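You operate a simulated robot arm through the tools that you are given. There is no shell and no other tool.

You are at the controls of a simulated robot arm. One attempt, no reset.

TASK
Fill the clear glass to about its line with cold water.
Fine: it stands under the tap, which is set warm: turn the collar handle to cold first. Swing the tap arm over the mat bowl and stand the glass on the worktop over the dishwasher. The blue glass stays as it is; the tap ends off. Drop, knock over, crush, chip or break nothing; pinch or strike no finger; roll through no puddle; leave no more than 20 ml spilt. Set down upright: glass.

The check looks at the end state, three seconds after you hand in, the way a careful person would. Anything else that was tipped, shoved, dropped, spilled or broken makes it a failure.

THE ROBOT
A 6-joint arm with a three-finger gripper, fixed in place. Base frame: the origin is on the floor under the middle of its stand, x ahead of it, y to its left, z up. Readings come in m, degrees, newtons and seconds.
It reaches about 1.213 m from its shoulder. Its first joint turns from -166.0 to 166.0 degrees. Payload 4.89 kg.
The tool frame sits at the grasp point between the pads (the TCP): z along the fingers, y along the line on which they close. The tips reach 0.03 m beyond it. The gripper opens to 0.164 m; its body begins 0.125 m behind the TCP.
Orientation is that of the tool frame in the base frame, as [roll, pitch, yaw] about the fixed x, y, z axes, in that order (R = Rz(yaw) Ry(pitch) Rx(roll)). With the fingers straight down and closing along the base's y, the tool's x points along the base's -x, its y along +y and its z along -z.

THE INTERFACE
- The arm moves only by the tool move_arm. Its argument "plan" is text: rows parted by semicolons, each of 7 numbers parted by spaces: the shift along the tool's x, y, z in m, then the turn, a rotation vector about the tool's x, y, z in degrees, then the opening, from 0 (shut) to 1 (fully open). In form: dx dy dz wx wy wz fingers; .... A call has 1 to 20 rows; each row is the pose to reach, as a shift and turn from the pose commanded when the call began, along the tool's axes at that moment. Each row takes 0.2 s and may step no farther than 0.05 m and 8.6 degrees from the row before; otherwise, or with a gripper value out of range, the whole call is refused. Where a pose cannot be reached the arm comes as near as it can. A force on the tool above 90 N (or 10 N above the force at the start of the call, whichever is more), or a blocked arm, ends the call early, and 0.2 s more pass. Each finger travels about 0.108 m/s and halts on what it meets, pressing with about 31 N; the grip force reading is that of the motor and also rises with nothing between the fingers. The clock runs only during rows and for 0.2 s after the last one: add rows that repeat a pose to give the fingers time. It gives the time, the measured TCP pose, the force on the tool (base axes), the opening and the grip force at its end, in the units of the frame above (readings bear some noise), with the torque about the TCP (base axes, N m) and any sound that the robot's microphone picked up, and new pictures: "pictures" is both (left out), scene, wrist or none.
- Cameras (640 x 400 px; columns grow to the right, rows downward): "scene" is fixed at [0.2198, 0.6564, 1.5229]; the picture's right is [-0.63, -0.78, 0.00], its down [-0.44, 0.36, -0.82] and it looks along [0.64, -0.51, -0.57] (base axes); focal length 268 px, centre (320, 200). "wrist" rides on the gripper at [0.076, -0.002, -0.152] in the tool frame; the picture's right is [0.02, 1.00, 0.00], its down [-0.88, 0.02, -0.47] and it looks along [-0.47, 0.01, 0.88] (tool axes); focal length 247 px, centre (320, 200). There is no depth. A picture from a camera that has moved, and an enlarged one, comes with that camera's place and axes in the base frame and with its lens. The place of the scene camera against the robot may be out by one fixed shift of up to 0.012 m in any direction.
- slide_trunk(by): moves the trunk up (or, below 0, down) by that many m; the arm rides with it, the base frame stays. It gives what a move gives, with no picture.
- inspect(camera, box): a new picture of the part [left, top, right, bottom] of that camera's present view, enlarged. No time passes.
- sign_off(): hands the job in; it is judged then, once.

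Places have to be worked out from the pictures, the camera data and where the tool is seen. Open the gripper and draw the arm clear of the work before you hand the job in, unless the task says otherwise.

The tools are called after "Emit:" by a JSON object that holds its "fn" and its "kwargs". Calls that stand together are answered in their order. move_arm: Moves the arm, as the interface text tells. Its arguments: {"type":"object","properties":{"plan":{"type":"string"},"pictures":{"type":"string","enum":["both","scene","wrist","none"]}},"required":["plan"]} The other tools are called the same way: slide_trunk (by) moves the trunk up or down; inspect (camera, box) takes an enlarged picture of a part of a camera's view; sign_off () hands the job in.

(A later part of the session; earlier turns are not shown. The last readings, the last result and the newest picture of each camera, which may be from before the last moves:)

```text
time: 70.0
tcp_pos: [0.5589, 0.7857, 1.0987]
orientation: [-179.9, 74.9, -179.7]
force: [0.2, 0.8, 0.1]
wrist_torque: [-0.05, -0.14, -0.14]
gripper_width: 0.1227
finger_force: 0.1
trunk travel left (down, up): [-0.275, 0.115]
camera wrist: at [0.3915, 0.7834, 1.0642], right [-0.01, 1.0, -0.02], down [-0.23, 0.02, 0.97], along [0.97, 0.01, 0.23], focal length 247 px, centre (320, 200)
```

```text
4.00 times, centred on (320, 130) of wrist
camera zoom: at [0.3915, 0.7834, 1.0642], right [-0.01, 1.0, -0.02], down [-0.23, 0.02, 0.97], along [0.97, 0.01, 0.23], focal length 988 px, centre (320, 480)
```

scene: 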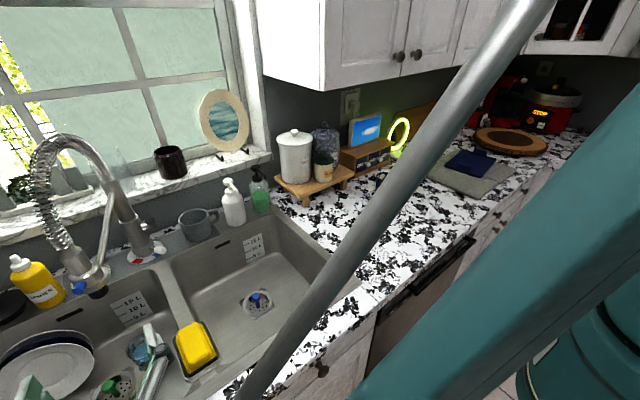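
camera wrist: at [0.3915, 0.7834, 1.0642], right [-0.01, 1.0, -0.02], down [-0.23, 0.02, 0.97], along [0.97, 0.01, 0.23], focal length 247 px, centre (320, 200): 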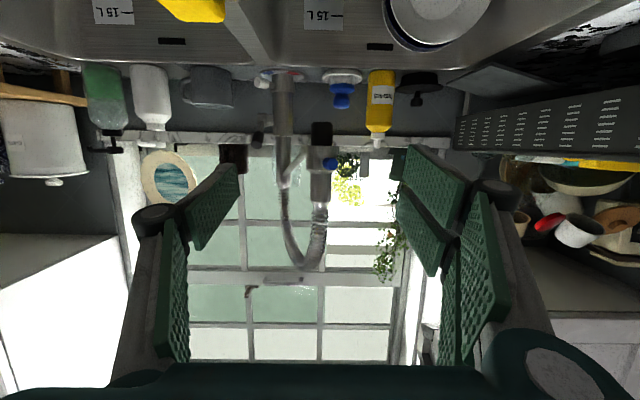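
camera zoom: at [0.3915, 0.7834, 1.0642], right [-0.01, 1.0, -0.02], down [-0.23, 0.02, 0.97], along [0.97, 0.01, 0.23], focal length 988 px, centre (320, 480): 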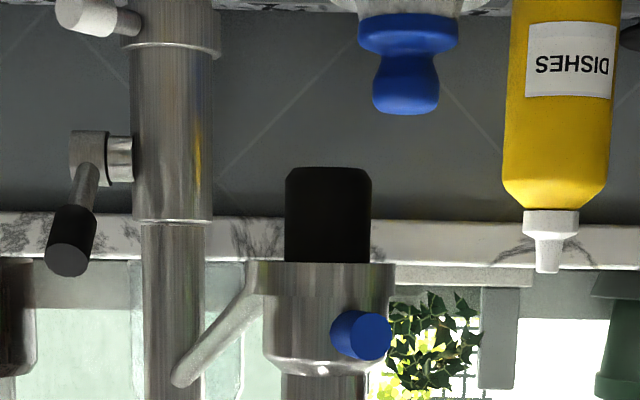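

The head is centred at y≈0.787. I advance to straddle the collar again.

Emit:
{"fn": "move_arm", "kwargs": {"plan": "-0.0074 0 0.0384 0 0 0 0.75; -0.0148 0 0.0768 0 0 0 0.75; -0.0222 0 0.1152 0 0 0 0.75; -0.0296 0 0.1536 0 0 0 0.75; -0.037 0 0.192 0 0 0 0.75; -0.037 0 0.192 0 0 0 0.75", "pictures": "wrist"}}

```text
time: 71.4
tcp_pos: [0.757, 0.785, 1.0857]
orientation: [180.0, 74.9, -179.9]
force: [0.4, -0.5, -0.6]
wrist_torque: [0.02, 0.04, 0.0]
gripper_width: 0.1229
finger_force: 0.0
trunk travel left (down, up): [-0.275, 0.115]
camera wrist: at [0.5891, 0.7829, 1.0516], right [-0.01, 1.0, -0.02], down [-0.23, 0.02, 0.97], along [0.97, 0.01, 0.23], focal length 247 px, centre (320, 200)
```

wrist: 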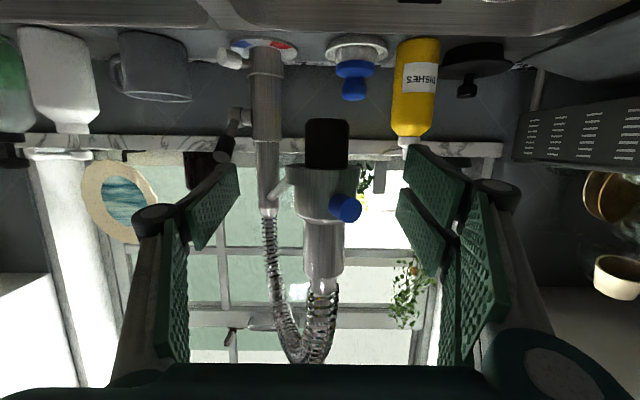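

Head is centred between the fingers. I narrow the cage and swing the tap arm over the middle of the other bowl.

Emit:
{"fn": "move_arm", "kwargs": {"plan": "0 0 0 0 0 0 0.45; 0 0 0 0 0 0 0.45; 0.0016 -0.0303 -0.0060 -3.09 0 -0.83 0.45; 0.0027 -0.0517 -0.0100 -6.18 0 -1.66 0.45; 0.0033 -0.0732 -0.0125 -9.27 0 -2.49 0.45; 0.0035 -0.0951 -0.0131 -12.27 0 -3.29 0.45; 0.0032 -0.1168 -0.0119 -15.36 0 -4.12 0.45; 0.0024 -0.1384 -0.0089 -18.45 0 -4.95 0.45; 0.0011 -0.1596 -0.0042 -21.54 0 -5.78 0.45; -0.0006 -0.1804 0.0024 -24.63 0 -6.60 0.45; -0.0028 -0.2007 0.0105 -27.72 0 -7.43 0.45; -0.0055 -0.2201 0.0204 -30.82 0 -8.26 0.45; -0.0085 -0.2385 0.0317 -33.81 0 -9.07 0.45; -0.0119 -0.2559 0.0445 -36.90 0 -9.89 0.45; -0.0158 -0.2722 0.0588 -39.99 0 -10.72 0.45; -0.0199 -0.2872 0.0744 -43.08 0 -11.55 0.45; -0.0199 -0.2872 0.0744 -43.08 0 -11.55 0.45", "pictures": "both"}}

```text
time: 75.0
tcp_pos: [0.8317, 0.4956, 1.0872]
orientation: [180.0, 75.0, -135.3]
force: [0.2, -1.1, -0.5]
wrist_torque: [0.0, 0.03, 0.06]
gripper_width: 0.0739
finger_force: 0.1
trunk travel left (down, up): [-0.275, 0.115]
camera wrist: at [0.7147, 0.3774, 1.0524], right [-0.71, 0.71, -0.02], down [-0.18, -0.15, 0.97], along [0.68, 0.69, 0.23], focal length 247 px, centre (320, 200)
```

scene: 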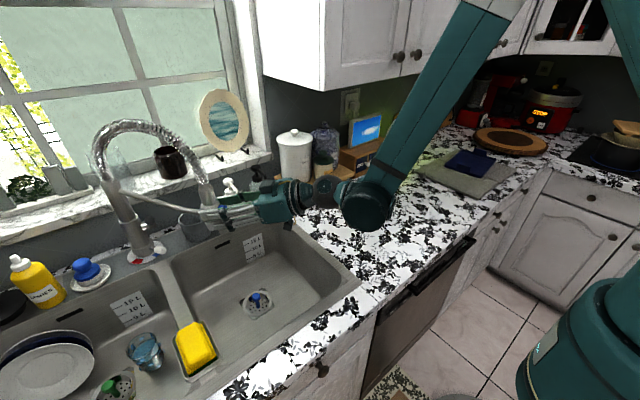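
wrist: 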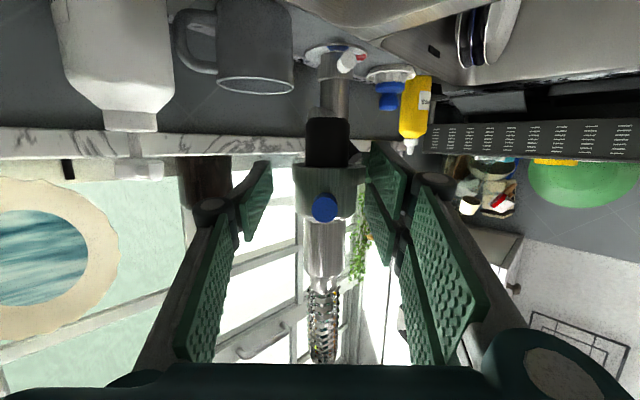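

The tap head now hangs over the middle of the other bowl. I open the fingers and back away from it.

Emit:
{"fn": "move_arm", "kwargs": {"plan": "0 0 0 0 0 0 0.75; 0 0 0 0 0 0 0.75; 0 0 -0.04 0 0 0 0.75; 0 0 -0.08 0 0 0 0.75; 0 0 -0.12 0 0 0 0.75; 0 0 -0.15 0 0 0 0.75; 0 0 -0.15 0 0 0 0.75", "pictures": "both"}}

Emit:
{"fn": "inspect", "kwargs": {"camera": "scene", "box": [80, 180, 320, 330]}}

Emit:
{"fn": "inspect", "kwargs": {"camera": "scene", "box": [320, 150, 560, 400]}}

```text
time: 76.6
tcp_pos: [0.7298, 0.3936, 1.125]
orientation: [-180.0, 74.9, -135.4]
force: [-0.1, -0.5, 0.6]
wrist_torque: [-0.03, -0.01, -0.01]
gripper_width: 0.123
finger_force: 0.1
trunk travel left (down, up): [-0.275, 0.115]
camera wrist: at [0.6115, 0.2757, 1.091], right [-0.71, 0.71, -0.02], down [-0.17, -0.15, 0.97], along [0.68, 0.69, 0.23], focal length 247 px, centre (320, 200)
```

scene: 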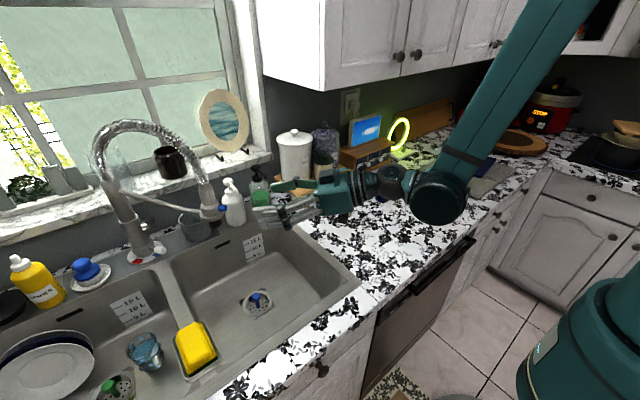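
wrist: 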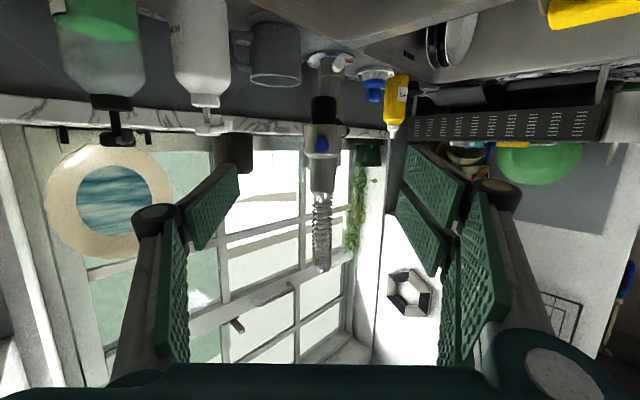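

```text
2.67 times, centred on (200, 255) of scene
camera zoom: at [0.2198, 0.6564, 1.5229], right [-0.63, -0.78, 0.0], down [-0.44, 0.36, -0.82], along [0.64, -0.51, -0.57], focal length 715 px, centre (640, 53)
```

zoom: 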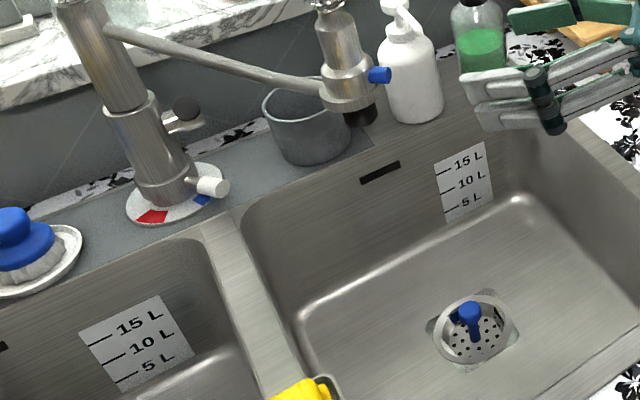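

```text
1.60 times, centred on (440, 275) of scene
camera zoom: at [0.2198, 0.6564, 1.5229], right [-0.63, -0.78, 0.0], down [-0.44, 0.36, -0.82], along [0.64, -0.51, -0.57], focal length 429 px, centre (128, 80)
```

zoom: 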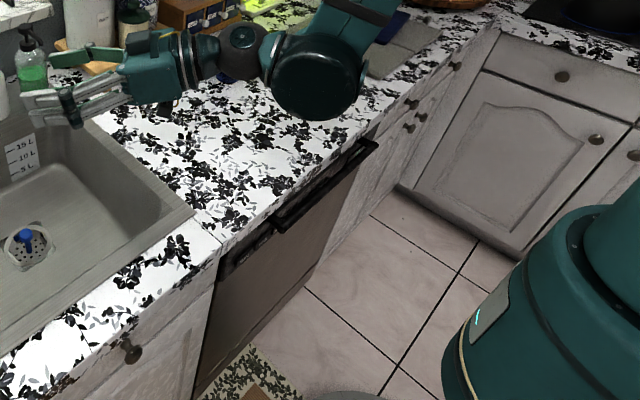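

The head hangs over the −y bowl, well inside its edges, and the glass in the other bowl is now free from above. I bring the gripper back upright above the sink front, which also lets me look down into both bowls once more.

Emit:
{"fn": "move_arm", "kwargs": {"plan": "-0.0146 0.0166 -0.0131 0 7.5 0 0.75; -0.0292 0.0333 -0.0262 0 15 0 0.75; -0.0438 0.0499 -0.0393 0 22.5 0 0.75; -0.0584 0.0665 -0.0524 0 30 0 0.75; -0.0731 0.0832 -0.0656 0 37.5 0 0.75; -0.0877 0.0998 -0.0787 0 45 0 0.75; -0.1023 0.1164 -0.0918 0 52.5 0 0.75; -0.1169 0.133 -0.1049 0 60 0 0.75; -0.1315 0.1497 -0.118 0 67.5 0 0.75; -0.1461 0.1663 -0.1311 0 75 0 0.75; -0.1461 0.1663 -0.1311 0 75 0 0.75", "pictures": "both"}}

Emit:
{"fn": "inspect", "kwargs": {"camera": "wrist", "box": [160, 100, 480, 300]}}

```text
time: 79.0
tcp_pos: [0.5489, 0.4506, 1.3016]
orientation: [-179.9, -0.1, -135.3]
force: [-0.5, 0.7, -0.2]
wrist_torque: [-0.1, 0.04, 0.02]
gripper_width: 0.1229
finger_force: 0.1
trunk travel left (down, up): [-0.275, 0.115]
camera wrist: at [0.4959, 0.3967, 1.452], right [-0.72, 0.7, 0.0], down [0.61, 0.63, 0.47], along [0.33, 0.34, -0.88], focal length 247 px, centre (320, 200)
```

scene: 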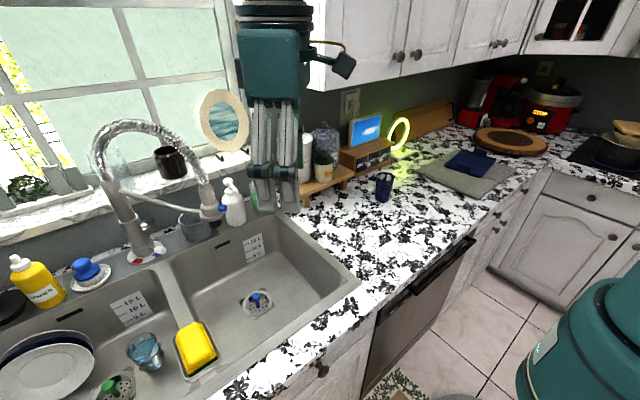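
wrist: 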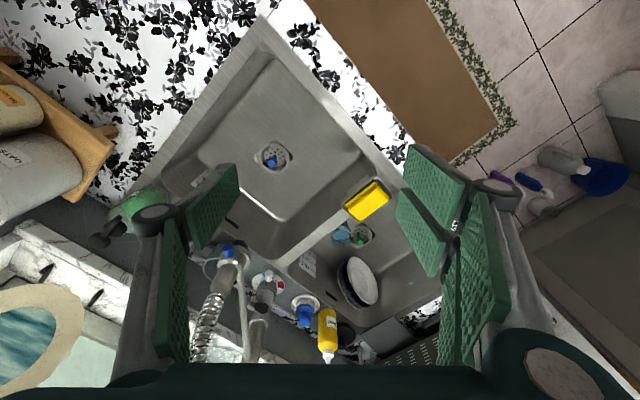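

```text
2.00 times, centred on (320, 200) of wrist
camera zoom: at [0.4959, 0.3967, 1.452], right [-0.72, 0.7, 0.0], down [0.61, 0.63, 0.47], along [0.33, 0.34, -0.88], focal length 494 px, centre (320, 200)
```

zoom: 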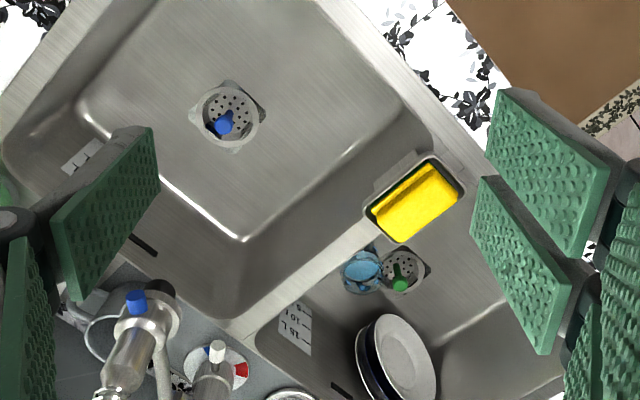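

Neither bowl holds anything mat-like, but the tap is now over the bowl on the mat side of the kitchen, opposite the dish rack and away from where it began. Next I turn the gripper's yaw and move above the glass for a top-down grasp with clear space for the fingers.

Emit:
{"fn": "move_arm", "kwargs": {"plan": "-0.0269 0.0079 0.0045 0 0 8.15 0.75; -0.0539 0.0158 0.0091 0 0 16.3 0.75; -0.0808 0.0237 0.0136 0 0 24.4 0.75; -0.1077 0.0316 0.0182 0 0 32.6 0.75; -0.1347 0.0395 0.0227 0 0 40.7 0.75; -0.1616 0.0474 0.0273 0 0 48.9 0.75; -0.1886 0.0553 0.0318 0 0 57 0.75; -0.2155 0.0632 0.0364 0 0 65.2 0.75; -0.2424 0.0711 0.0409 0 0 73.3 0.75; -0.2694 0.079 0.0455 0 0 81.5 0.75; -0.2963 0.0869 0.05 0 0 89.6 0.75; -0.2963 0.0869 0.05 0 0 89.6 0.75", "pictures": "both"}}

Emit:
{"fn": "inspect", "kwargs": {"camera": "wrist", "box": [200, 100, 440, 250]}}

```text
time: 81.6
tcp_pos: [0.6994, 0.7206, 1.2503]
orientation: [180.0, 0.0, 135.0]
force: [0.2, 1.1, -0.6]
wrist_torque: [-0.15, 0.09, 0.01]
gripper_width: 0.1229
finger_force: 0.1
trunk travel left (down, up): [-0.275, 0.115]
camera wrist: at [0.6441, 0.7739, 1.4028], right [0.69, 0.72, 0.0], down [0.64, -0.61, 0.47], along [0.34, -0.33, -0.88], focal length 247 px, centre (320, 200)
```

scene: 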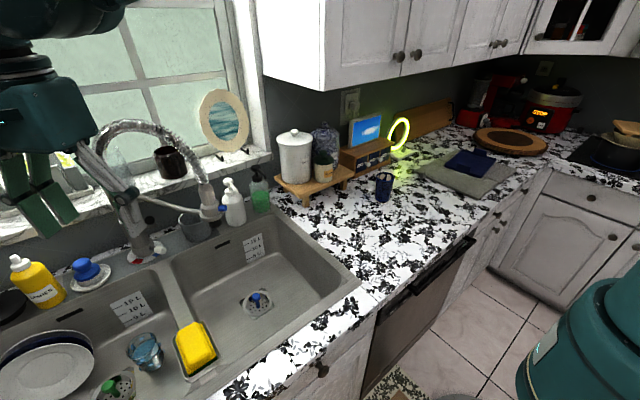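
wrist: 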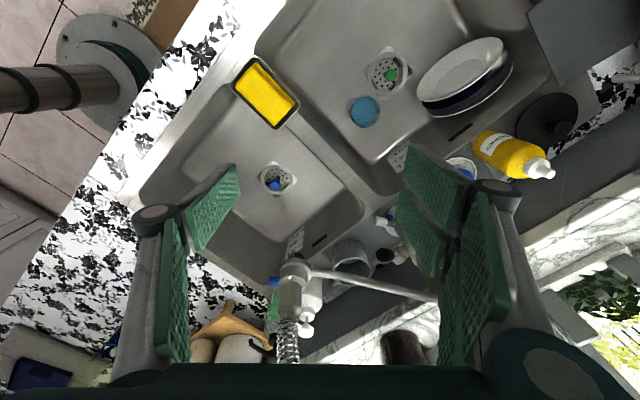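

```text
2.67 times, centred on (320, 175) of wrist
camera zoom: at [0.6441, 0.7739, 1.4028], right [0.69, 0.72, 0.0], down [0.64, -0.61, 0.47], along [0.34, -0.33, -0.88], focal length 659 px, centre (320, 267)
```

zoom: 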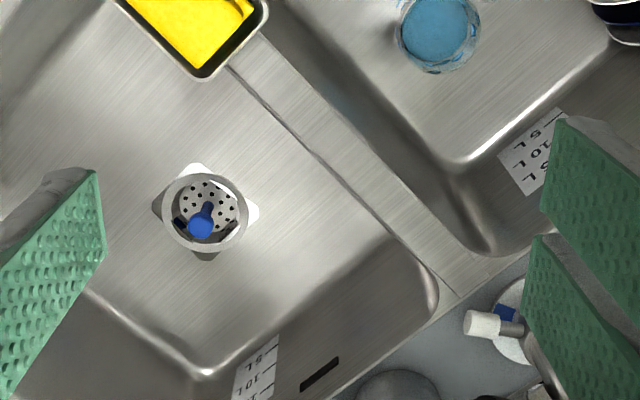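

Emit:
{"fn": "inspect", "kwargs": {"camera": "wrist", "box": [316, 80, 412, 140]}}

Emit:
{"fn": "inspect", "kwargs": {"camera": "scene", "box": [115, 325, 185, 375]}}

```text
6.67 times, centred on (364, 110) of wrist
camera zoom: at [0.6441, 0.7739, 1.4028], right [0.69, 0.72, 0.0], down [0.64, -0.61, 0.47], along [0.34, -0.33, -0.88], focal length 1646 px, centre (27, 800)
```

zoom: 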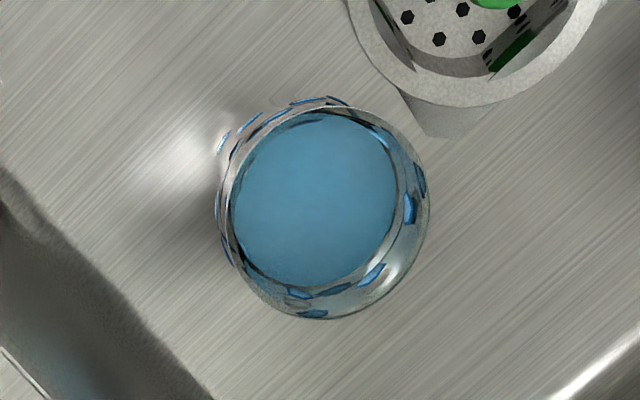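

```text
8.00 times, centred on (150, 350) of scene
camera zoom: at [0.2198, 0.6564, 1.5229], right [-0.63, -0.78, 0.0], down [-0.44, 0.36, -0.82], along [0.64, -0.51, -0.57], focal length 2145 px, centre (1680, -1000)
```

zoom: 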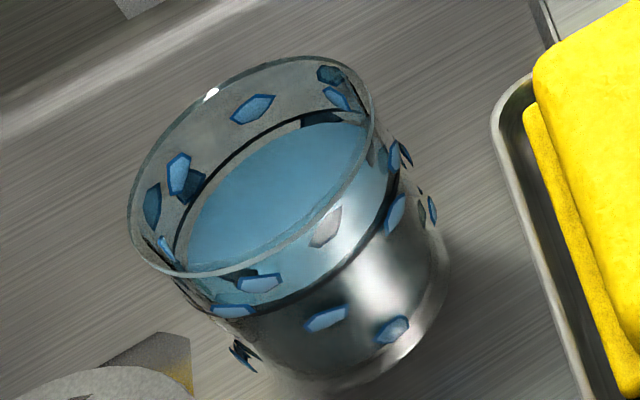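

The top view puts the glass axis at about (0.773, 0.786), rim radius ≈3.5 cm. I move above it with the fingers at ~10 cm and check the alignment.

Emit:
{"fn": "move_arm", "kwargs": {"plan": "-0.001 0.0195 0.04 0 0 0 0.6; -0.002 0.039 0.08 0 0 0 0.6; -0.003 0.0586 0.12 0 0 0 0.6; -0.0041 0.0781 0.16 0 0 0 0.6; -0.0051 0.0976 0.2 0 0 0 0.6; -0.0051 0.0976 0.2 0 0 0 0.6", "pictures": "both"}}

Emit:
{"fn": "inspect", "kwargs": {"camera": "wrist", "box": [220, 60, 420, 185]}}

```text
time: 83.0
tcp_pos: [0.7693, 0.7863, 1.0519]
orientation: [-179.9, 0.0, 135.1]
force: [1.2, 1.0, -1.8]
wrist_torque: [-0.12, 0.13, -0.01]
gripper_width: 0.0985
finger_force: 0.0
trunk travel left (down, up): [-0.275, 0.115]
camera wrist: at [0.7145, 0.8397, 1.2041], right [0.69, 0.72, 0.0], down [0.64, -0.61, 0.47], along [0.34, -0.33, -0.88], focal length 247 px, centre (320, 200)
```

scene: 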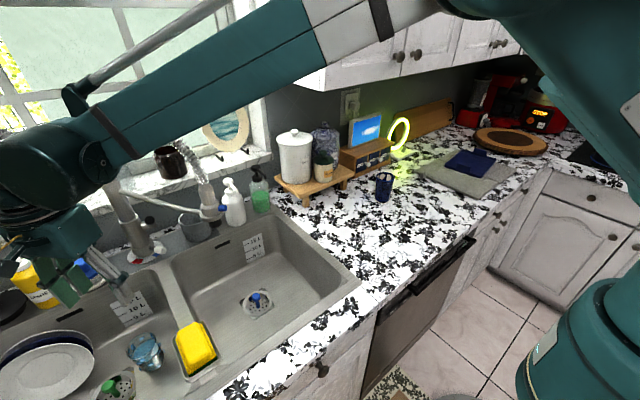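
wrist: 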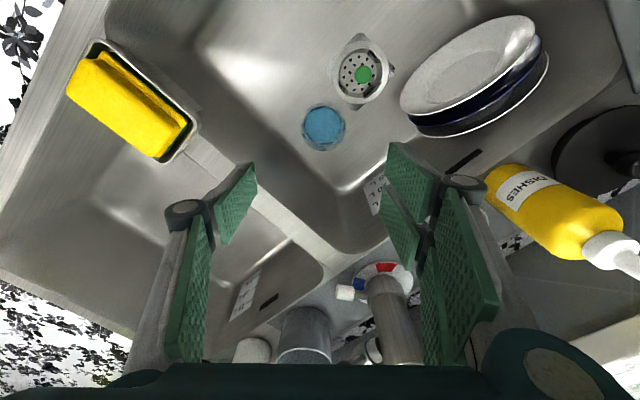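

```text
3.20 times, centred on (320, 122) of wrist
camera zoom: at [0.7145, 0.8397, 1.2041], right [0.69, 0.72, 0.0], down [0.64, -0.61, 0.47], along [0.34, -0.33, -0.88], focal length 790 px, centre (320, 448)
```

zoom: 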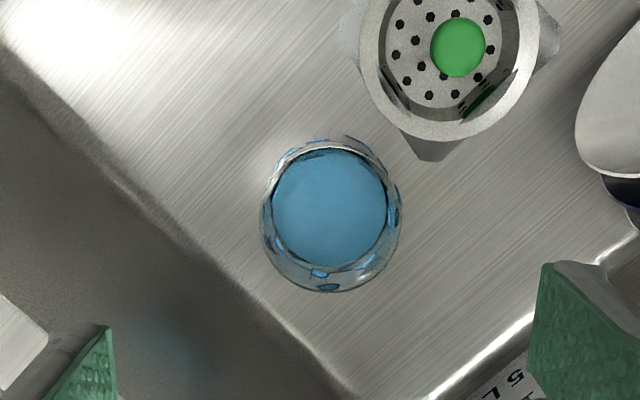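

The glass is about 4 mm off the tool axis; I correct that and lower the open fingers around it to a grip height just below the water line.

Emit:
{"fn": "move_arm", "kwargs": {"plan": "-0.0014 0.0021 0.03 0 0 0 0.6; -0.0028 0.0042 0.07 0 0 0 0.6; -0.0028 0.0042 0.11 0 0 0 0.6; -0.0028 0.0042 0.15 0 0 0 0.6; -0.0028 0.0042 0.175 0 0 0 0.6; -0.0028 0.0042 0.175 0 0 0 0.6", "pictures": "both"}}

Emit:
{"fn": "inspect", "kwargs": {"camera": "wrist", "box": [200, 80, 440, 230]}}

Emit:
{"fn": "inspect", "kwargs": {"camera": "scene", "box": [40, 250, 240, 390]}}

```text
time: 84.4
tcp_pos: [0.7771, 0.7848, 0.8751]
orientation: [-179.9, 0.0, 135.1]
force: [0.6, 0.2, 0.2]
wrist_torque: [-0.05, 0.07, 0.01]
gripper_width: 0.0984
finger_force: 0.1
trunk travel left (down, up): [-0.275, 0.115]
camera wrist: at [0.7217, 0.8377, 1.0266], right [0.69, 0.72, 0.0], down [0.64, -0.61, 0.47], along [0.34, -0.33, -0.88], focal length 247 px, centre (320, 200)
```

scene: 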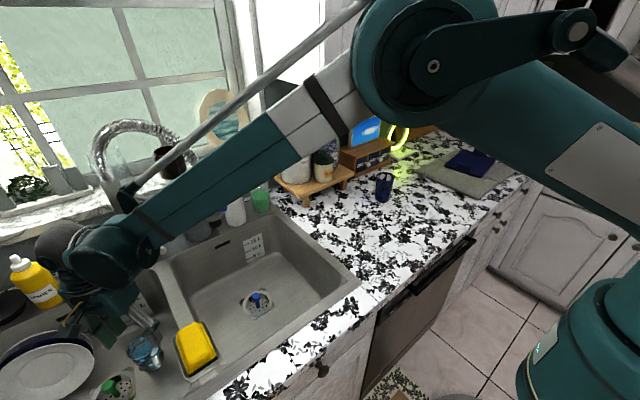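
wrist: 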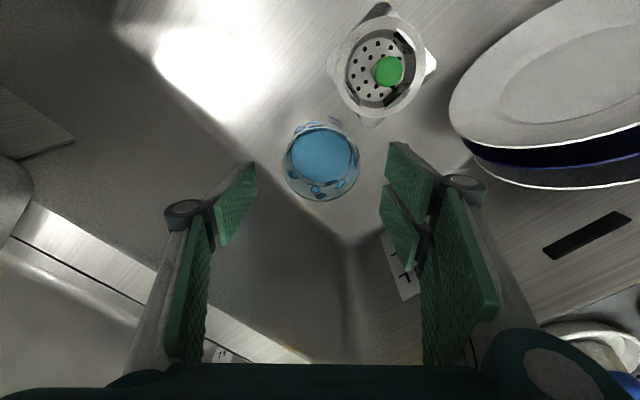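

```text
2.67 times, centred on (320, 155) of wrist
camera zoom: at [0.7217, 0.8377, 1.0266], right [0.69, 0.72, 0.0], down [0.64, -0.61, 0.47], along [0.34, -0.33, -0.88], focal length 659 px, centre (320, 320)
```

zoom: 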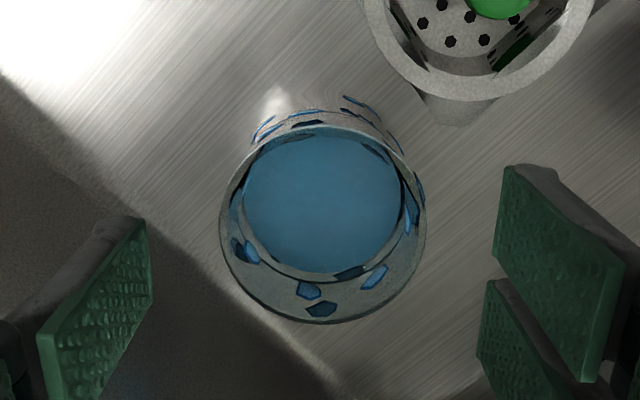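

```text
2.86 times, centred on (140, 320) of scene
camera zoom: at [0.2198, 0.6564, 1.5229], right [-0.63, -0.78, 0.0], down [-0.44, 0.36, -0.82], along [0.64, -0.51, -0.57], focal length 766 px, centre (834, -143)
```

zoom: 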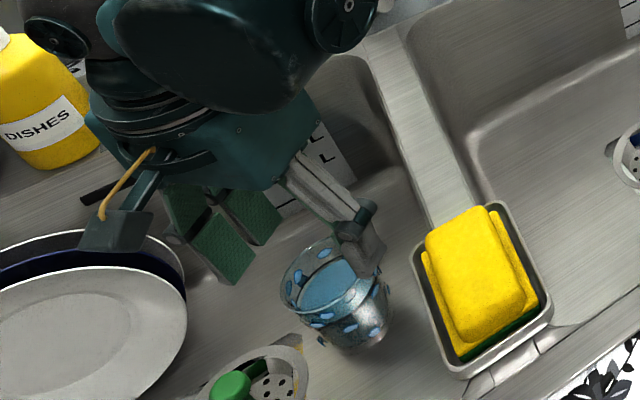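

The fingers straddle the glass evenly with clear space all round. I lower the remaining ~10 cm slowly.

Emit:
{"fn": "move_arm", "kwargs": {"plan": "0 0 0.025 0 0 0 0.6; 0 0 0.05 0 0 0 0.6; 0 0 0.075 0 0 0 0.6; 0 0 0.095 0 0 0 0.6; 0 0 0.095 0 0 0 0.6", "pictures": "both"}}

Emit:
{"fn": "inspect", "kwargs": {"camera": "wrist", "box": [200, 120, 440, 270]}}

Emit:
{"fn": "inspect", "kwargs": {"camera": "scene", "box": [40, 250, 240, 390]}}

```text
time: 85.6
tcp_pos: [0.7765, 0.7851, 0.7806]
orientation: [180.0, 0.0, 135.1]
force: [1.0, 0.0, -0.4]
wrist_torque: [0.01, 0.01, -0.01]
gripper_width: 0.0985
finger_force: 0.0
trunk travel left (down, up): [-0.275, 0.115]
camera wrist: at [0.7213, 0.8392, 0.9325], right [0.69, 0.72, 0.0], down [0.64, -0.61, 0.47], along [0.34, -0.33, -0.88], focal length 247 px, centre (320, 200)
```

scene: 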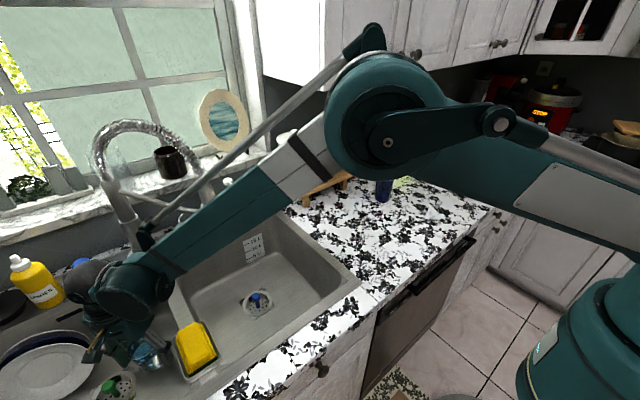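
wrist: 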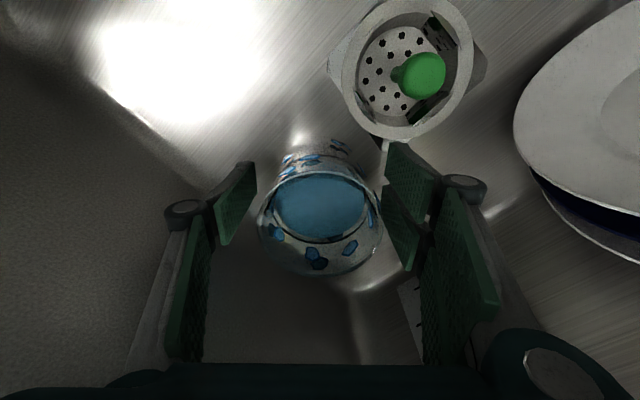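

```text
2.67 times, centred on (320, 195) of wrist
camera zoom: at [0.7213, 0.8392, 0.9325], right [0.69, 0.72, 0.0], down [0.64, -0.61, 0.47], along [0.34, -0.33, -0.88], focal length 659 px, centre (320, 213)
```

zoom: 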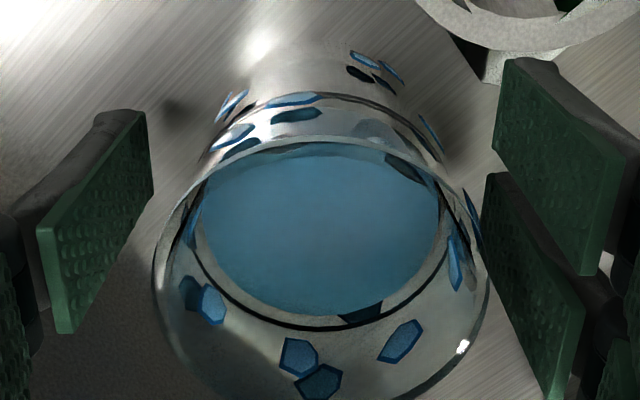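

```text
2.86 times, centred on (140, 320) of scene
camera zoom: at [0.2198, 0.6564, 1.5229], right [-0.63, -0.78, 0.0], down [-0.44, 0.36, -0.82], along [0.64, -0.51, -0.57], focal length 766 px, centre (834, -143)
```

zoom: 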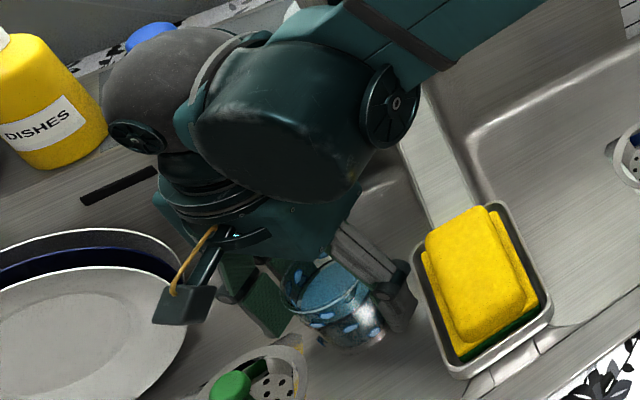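

The dark line ring sits right at the water's edge, so the fill is good, and the glass is centred between the pads. I close in small steps until both sides hold it.

Emit:
{"fn": "move_arm", "kwargs": {"plan": "0 0 0 0 0 0 0.52; 0 0 0 0 0 0 0.46; 0 0 0 0 0 0 0.43; 0 0 0 0 0 0 0.41; 0 0 0 0 0 0 0.39; 0 0 0 0 0 0 0.37; 0 0 0 0 0 0 0.35; 0 0 0 0 0 0 0.35", "pictures": "both"}}

Emit:
{"fn": "inspect", "kwargs": {"camera": "wrist", "box": [200, 120, 440, 270]}}

```text
time: 87.4
tcp_pos: [0.7763, 0.7868, 0.7807]
orientation: [-179.9, 0.0, 135.2]
force: [-0.2, 0.0, 0.7]
wrist_torque: [-0.01, 0.01, 0.0]
gripper_width: 0.0646
finger_force: 30.7
trunk travel left (down, up): [-0.275, 0.115]
camera wrist: at [0.7213, 0.8392, 0.9327], right [0.69, 0.72, 0.0], down [0.64, -0.61, 0.47], along [0.34, -0.33, -0.88], focal length 247 px, centre (320, 200)
```

scene: 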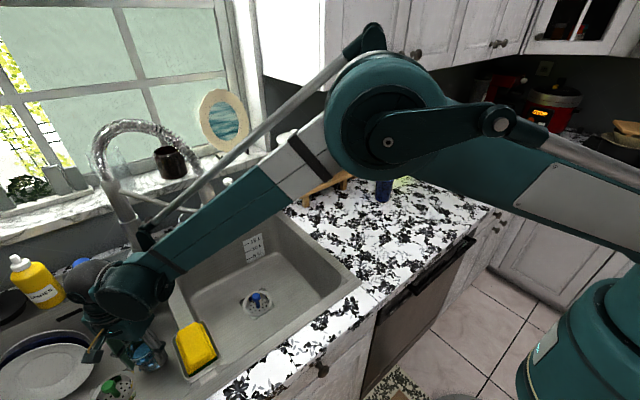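
wrist: 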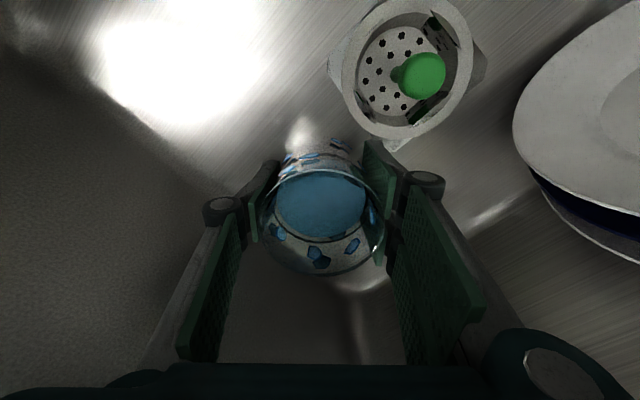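

```text
2.67 times, centred on (320, 195) of wrist
camera zoom: at [0.7213, 0.8392, 0.9327], right [0.69, 0.72, 0.0], down [0.64, -0.61, 0.47], along [0.34, -0.33, -0.88], focal length 659 px, centre (320, 213)
```

zoom: 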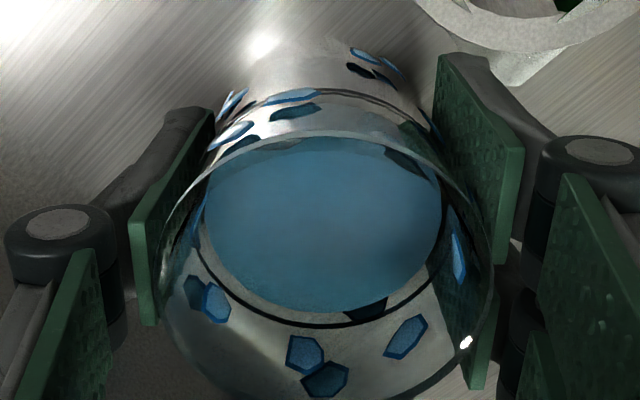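

Both sides hold the glass (width 6.5 cm, 31 N). I lift a few centimetres slowly and check that it comes up level.

Emit:
{"fn": "move_arm", "kwargs": {"plan": "0 0 -0.004 0 0 0 0.35; 0 0 -0.012 0 0 0 0.35; 0 0 -0.024 0 0 0 0.35; 0 0 -0.038 0 0 0 0.35; 0 0 -0.05 0 0 0 0.35; 0 0 -0.055 0 0 0 0.35", "pictures": "both"}}

Emit:
{"fn": "inspect", "kwargs": {"camera": "wrist", "box": [200, 120, 440, 270]}}

Emit:
{"fn": "inspect", "kwargs": {"camera": "scene", "box": [40, 250, 240, 390]}}

```text
time: 88.8
tcp_pos: [0.7765, 0.7877, 0.8378]
orientation: [180.0, 0.0, 135.1]
force: [0.3, 0.1, -2.8]
wrist_torque: [0.0, -0.01, 0.02]
gripper_width: 0.0646
finger_force: 31.1
trunk travel left (down, up): [-0.275, 0.115]
camera wrist: at [0.7198, 0.8404, 0.9888], right [0.69, 0.72, 0.0], down [0.64, -0.61, 0.47], along [0.34, -0.33, -0.88], focal length 247 px, centre (320, 200)
```

scene: 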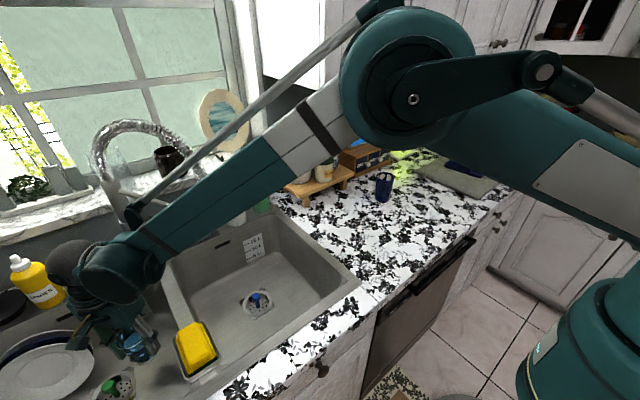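
wrist: 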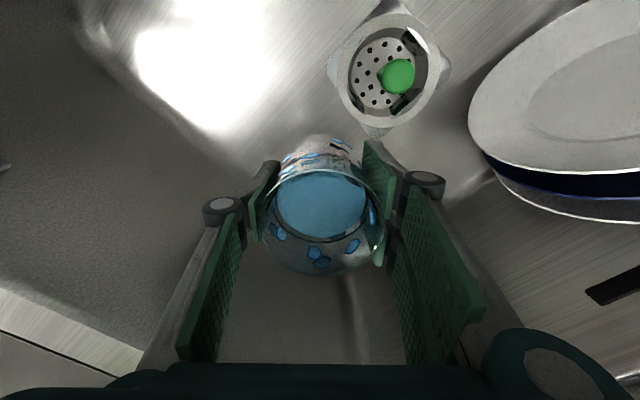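

```text
2.67 times, centred on (320, 195) of wrist
camera zoom: at [0.7198, 0.8404, 0.9888], right [0.69, 0.72, 0.0], down [0.64, -0.61, 0.47], along [0.34, -0.33, -0.88], focal length 659 px, centre (320, 213)
```

zoom: 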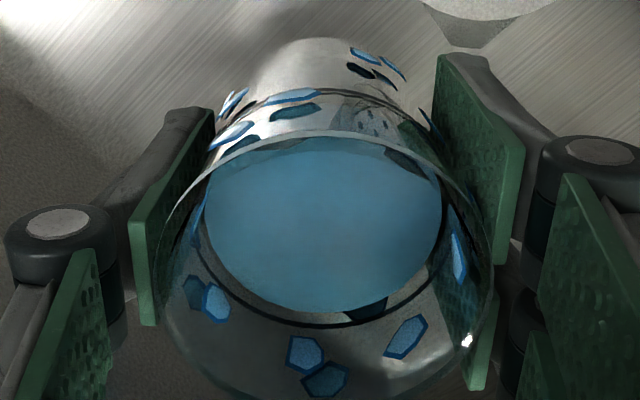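

```text
2.86 times, centred on (140, 320) of scene
camera zoom: at [0.2198, 0.6564, 1.5229], right [-0.63, -0.78, 0.0], down [-0.44, 0.36, -0.82], along [0.64, -0.51, -0.57], focal length 766 px, centre (834, -143)
```

zoom: 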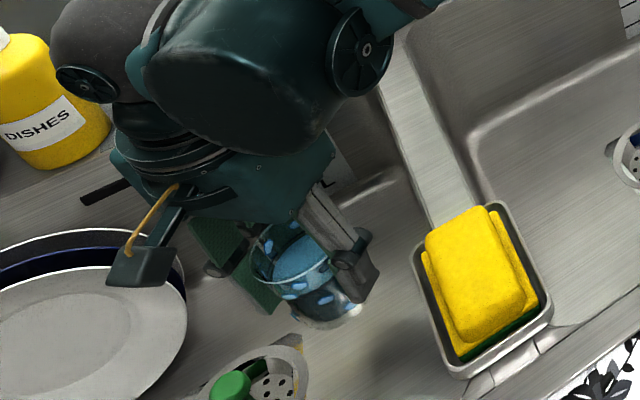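

The glass came up level and steady (≈2.8 N load). I continue lifting until its base clears the sink rim and sponge.

Emit:
{"fn": "move_arm", "kwargs": {"plan": "0 0 -0.01 0 0 0 0.35; 0 0 -0.03 0 0 0 0.35; 0 0 -0.055 0 0 0 0.35; 0 0 -0.083 0 0 0 0.35; 0 0 -0.111 0 0 0 0.35; 0 0 -0.139 0 0 0 0.35; 0 0 -0.167 0 0 0 0.35; 0 0 -0.195 0 0 0 0.35; 0 0 -0.22 0 0 0 0.35; 0 0 -0.24 0 0 0 0.35; 0 0 -0.255 0 0 0 0.35; 0 0 -0.262 0 0 0 0.35", "pictures": "both"}}

```text
time: 91.4
tcp_pos: [0.7759, 0.7881, 1.0985]
orientation: [-179.9, 0.0, 135.1]
force: [0.9, 0.1, -3.0]
wrist_torque: [-0.03, 0.03, -0.01]
gripper_width: 0.0647
finger_force: 30.7
trunk travel left (down, up): [-0.275, 0.115]
camera wrist: at [0.7205, 0.8404, 1.2496], right [0.69, 0.72, 0.0], down [0.64, -0.61, 0.47], along [0.34, -0.33, -0.88], focal length 247 px, centre (320, 200)
```

scene: 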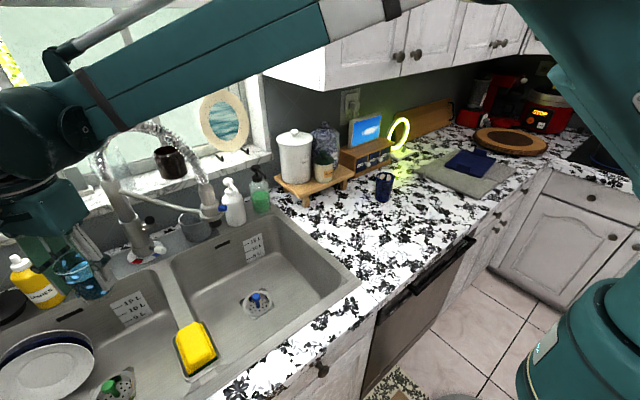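
wrist: 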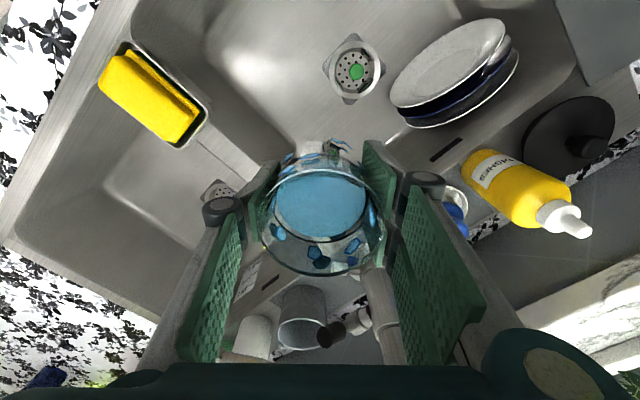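

The glass is well clear (base near z≈1.04). I now carry it, keeping it upright, back toward the sink front away from the tap.

Emit:
{"fn": "move_arm", "kwargs": {"plan": "0.0002 -0.0081 0 0 0 0.3 0.35; 0.0006 -0.0272 0 0 0 1 0.35; 0.0011 -0.0543 0 0 0 2 0.35; 0.0018 -0.0842 0 0 0 3.1 0.35; 0.0024 -0.114 0 0 0 4.2 0.35; 0.003 -0.1439 0 0 0 5.3 0.35; 0.0036 -0.1738 0 0 0 6.4 0.35; 0.0043 -0.2036 0 0 0 7.5 0.35; 0.0049 -0.2335 0 0 0 8.6 0.35; 0.0054 -0.2579 0 0 0 9.5 0.35; 0.0057 -0.2715 0 0 0 10 0.35; 0.0057 -0.2715 0 0 0 10 0.35", "pictures": "both"}}

```text
time: 94.0
tcp_pos: [0.5816, 0.599, 1.0983]
orientation: [179.9, 0.0, 125.2]
force: [-0.8, -0.1, -2.4]
wrist_torque: [0.07, -0.06, 0.0]
gripper_width: 0.0647
finger_force: 30.8
trunk travel left (down, up): [-0.275, 0.115]
camera wrist: at [0.5353, 0.6599, 1.2506], right [0.81, 0.59, 0.0], down [0.52, -0.71, 0.47], along [0.28, -0.38, -0.88], focal length 247 px, centre (320, 200)
```

scene: 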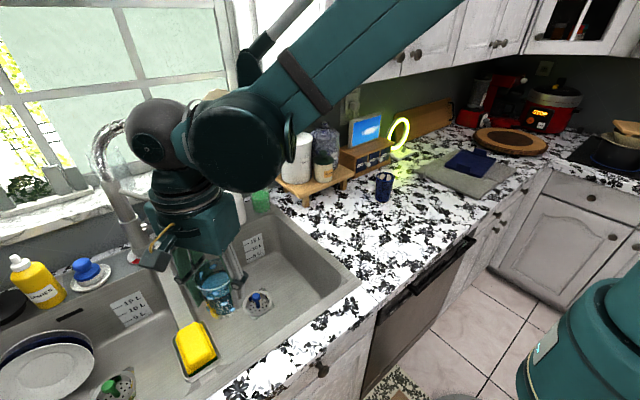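
wrist: 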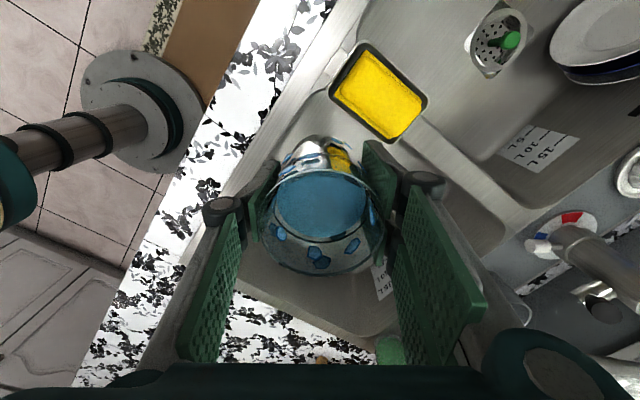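

Water is calm and level. The dishwasher front spans roughly y −0.23 to 0.30, so I carry the glass to about (0.60, 0.06), well away from the blue glass near (0.74, −0.09).

Emit:
{"fn": "move_arm", "kwargs": {"plan": "-0.0091 -0.0059 0 0 0 0.6 0.35; -0.0272 -0.0176 0 0 0 1.8 0.35; -0.0499 -0.0323 0 0 0 3.3 0.35; -0.0749 -0.0484 0 0 0 5 0.35; -0.0999 -0.0645 0 0 0 6.6 0.35; -0.1248 -0.0807 0 0 0 8.3 0.35; -0.1498 -0.0968 0 0 0 9.9 0.35; -0.1748 -0.113 0 0 0 11.6 0.35; -0.1997 -0.1291 0 0 0 13.2 0.35; -0.2247 -0.1452 0 0 0 14.9 0.35; -0.2496 -0.1614 0 0 0 16.5 0.35; -0.2746 -0.1775 0 0 0 18.2 0.35; -0.2996 -0.1936 0 0 0 19.8 0.35; -0.3245 -0.2098 0 0 0 21.5 0.35; -0.3495 -0.2259 0 0 0 23.1 0.35; -0.3745 -0.2421 0 0 0 24.8 0.35; -0.3994 -0.2582 0 0 0 26.4 0.35; -0.4221 -0.2729 0 0 0 27.9 0.35; -0.4403 -0.2846 0 0 0 29.1 0.35; -0.4539 -0.2934 0 0 0 30 0.35", "pictures": "both"}}

```text
time: 98.2
tcp_pos: [0.603, 0.059, 1.0984]
orientation: [-180.0, 0.1, 95.3]
force: [0.1, -0.1, -2.8]
wrist_torque: [-0.01, 0.02, 0.02]
gripper_width: 0.0648
finger_force: 31.1
trunk travel left (down, up): [-0.275, 0.115]
camera wrist: at [0.5939, 0.1342, 1.2495], right [0.99, 0.11, 0.0], down [0.1, -0.88, 0.47], along [0.05, -0.47, -0.88], focal length 247 px, centre (320, 200)
```

scene: 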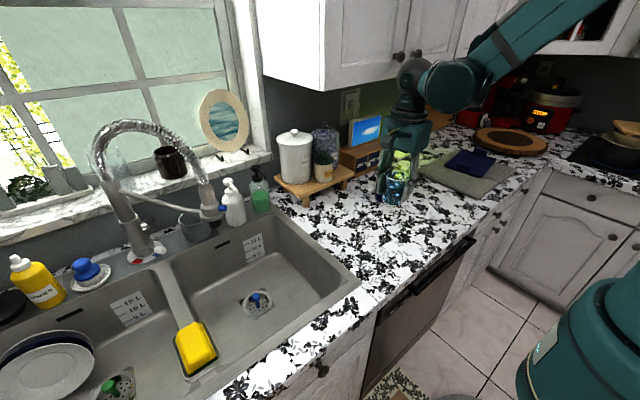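
wrist: 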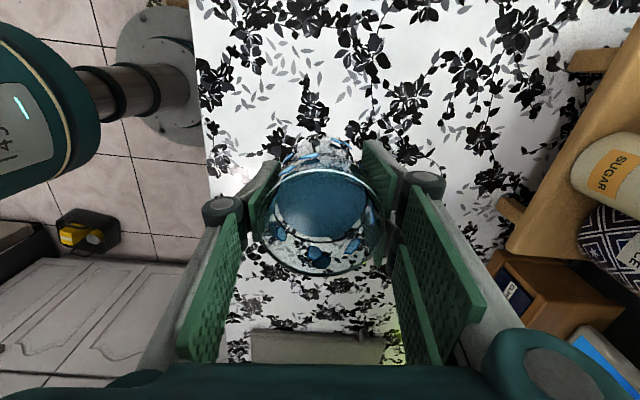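

Emit:
{"fn": "inspect", "kwargs": {"camera": "scene", "box": [330, 90, 490, 240]}}

Emit:
{"fn": "inspect", "kwargs": {"camera": "wrist", "box": [220, 120, 460, 270]}}

```text
2.67 times, centred on (410, 165) of scene
camera zoom: at [0.2198, 0.6564, 1.5229], right [-0.63, -0.78, 0.0], down [-0.44, 0.36, -0.82], along [0.64, -0.51, -0.57], focal length 715 px, centre (80, 293)
```

zoom: 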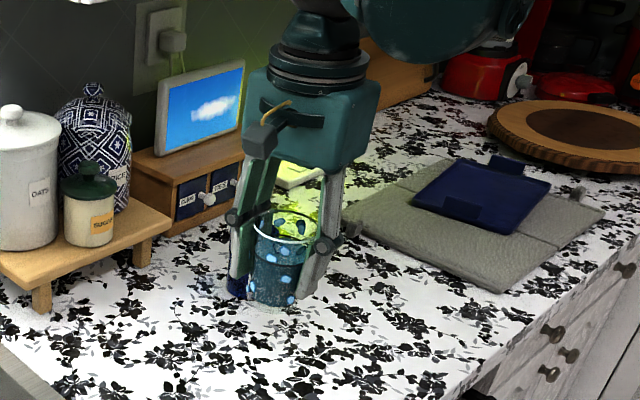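

```text
2.67 times, centred on (340, 195) of wrist
camera zoom: at [0.5939, 0.1342, 1.2495], right [0.99, 0.11, 0.0], down [0.1, -0.88, 0.47], along [0.05, -0.47, -0.88], focal length 659 px, centre (267, 213)
```

zoom: 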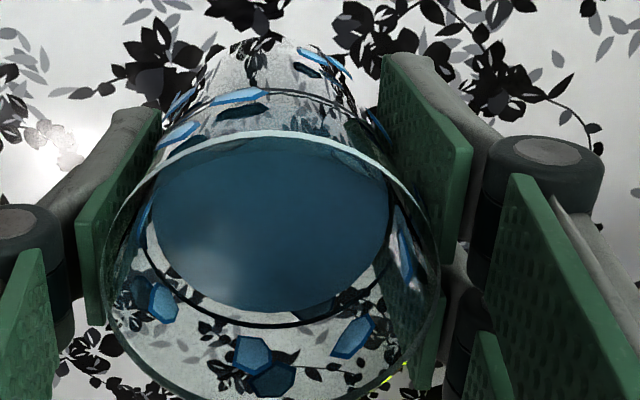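

The glass hangs level over the worktop above the dishwasher with free space around. I lower toward the surface, then finish in small steps watching the force.

Emit:
{"fn": "move_arm", "kwargs": {"plan": "0 0 0.01 0 0 0 0.35; 0 0 0.028 0 0 0 0.35; 0 0 0.048 0 0 0 0.35; 0 0 0.068 0 0 0 0.35; 0 0 0.085 0 0 0 0.35; 0 0 0.095 0 0 0 0.35; 0 0 0.098 0 0 0 0.35", "pictures": "both"}}

Emit:
{"fn": "inspect", "kwargs": {"camera": "scene", "box": [350, 150, 450, 230]}}

```text
time: 99.8
tcp_pos: [0.6011, 0.0583, 0.999]
orientation: [179.9, -0.1, 95.1]
force: [-0.1, 0.4, -3.4]
wrist_torque: [-0.01, 0.0, 0.01]
gripper_width: 0.0647
finger_force: 30.8
trunk travel left (down, up): [-0.275, 0.115]
camera wrist: at [0.5925, 0.1345, 1.151], right [0.99, 0.11, 0.0], down [0.1, -0.88, 0.47], along [0.05, -0.47, -0.88], focal length 247 px, centre (320, 200)
```

scene: 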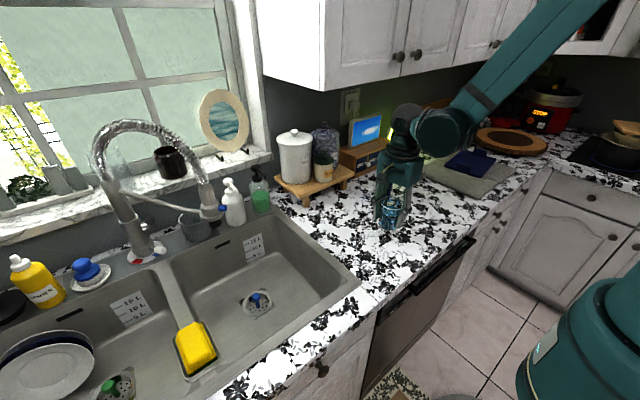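
wrist: 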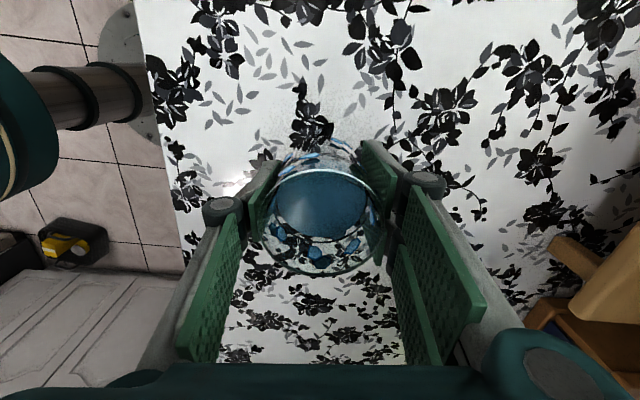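

```text
5.00 times, centred on (400, 190) of scene
camera zoom: at [0.2198, 0.6564, 1.5229], right [-0.63, -0.78, 0.0], down [-0.44, 0.36, -0.82], along [0.64, -0.51, -0.57], focal length 1341 px, centre (-80, 250)
```

zoom: 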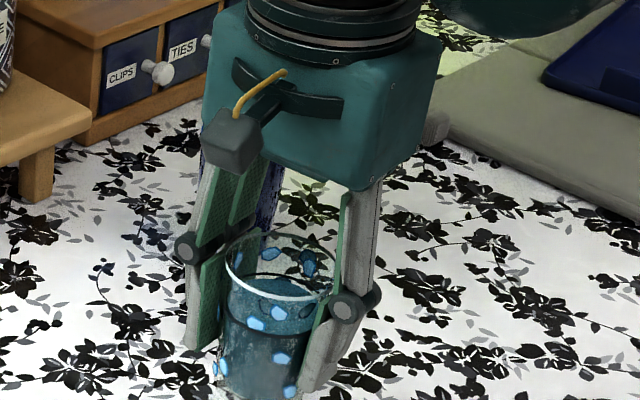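

Emit:
{"fn": "move_arm", "kwargs": {"plan": "0 0 0.005 0 0 0 0.35; 0 0 0.01 0 0 0 0.35; 0 0 0.013 0 0 0 0.35; 0 0 0.013 0 0 0 0.35", "pictures": "none"}}

Emit:
{"fn": "inspect", "kwargs": {"camera": "scene", "box": [360, 185, 420, 235]}}

Emit:
{"fn": "inspect", "kwargs": {"camera": "wrist", "box": [240, 110, 400, 210]}}

```text
time: 100.8
tcp_pos: [0.6024, 0.0592, 0.9877]
orientation: [-180.0, 0.0, 95.2]
force: [-0.7, -0.3, -2.9]
wrist_torque: [0.03, 0.04, 0.01]
gripper_width: 0.0644
finger_force: 30.9
trunk travel left (down, up): [-0.275, 0.115]
```

```text
8.00 times, centred on (390, 210) of scene
camera zoom: at [0.2198, 0.6564, 1.5229], right [-0.63, -0.78, 0.0], down [-0.44, 0.36, -0.82], along [0.64, -0.51, -0.57], focal length 2145 px, centre (-240, 120)
```

zoom: 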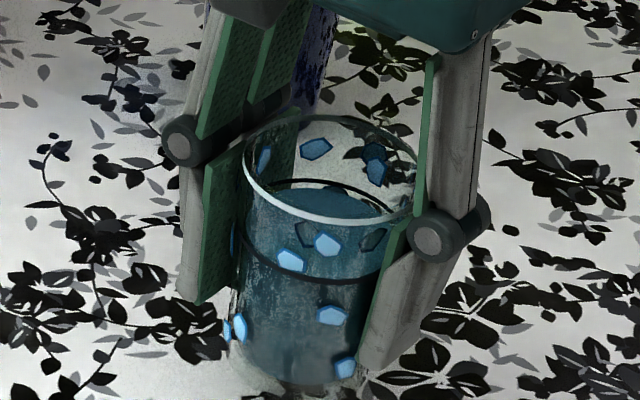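

```text
4.00 times, centred on (320, 160) of wrist
camera zoom: at [0.593, 0.135, 1.1398], right [0.99, 0.11, 0.0], down [0.1, -0.88, 0.47], along [0.05, -0.47, -0.88], focal length 988 px, centre (320, 360)
```

zoom: 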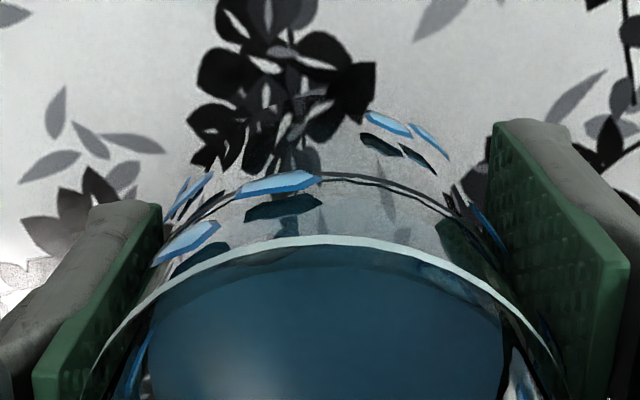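

The waterline coincides with the ring. I keep lowering a few millimetres at a time, watching for contact.

Emit:
{"fn": "move_arm", "kwargs": {"plan": "0 0 0.002 0 0 0 0.35; 0 0 0.004 0 0 0 0.35; 0 0 0.004 0 0 0 0.35", "pictures": "none"}}

```text
time: 101.6
tcp_pos: [0.6027, 0.0591, 0.9826]
orientation: [-180.0, 0.0, 95.1]
force: [-0.6, 0.4, -3.4]
wrist_torque: [0.0, 0.07, 0.02]
gripper_width: 0.0646
finger_force: 30.8
trunk travel left (down, up): [-0.275, 0.115]
```

No contact yet (load still ≈3 N); lowering further.

Emit:
{"fn": "move_arm", "kwargs": {"plan": "0 0 0.002 0 0 0 0.35; 0 0 0.004 0 0 0 0.35; 0 0 0.004 0 0 0 0.35", "pictures": "none"}}

```text
time: 102.4
tcp_pos: [0.603, 0.0592, 0.9786]
orientation: [-180.0, 0.1, 95.1]
force: [0.1, 0.6, -2.7]
wrist_torque: [0.03, -0.01, -0.01]
gripper_width: 0.0646
finger_force: 31.8
trunk travel left (down, up): [-0.275, 0.115]
```

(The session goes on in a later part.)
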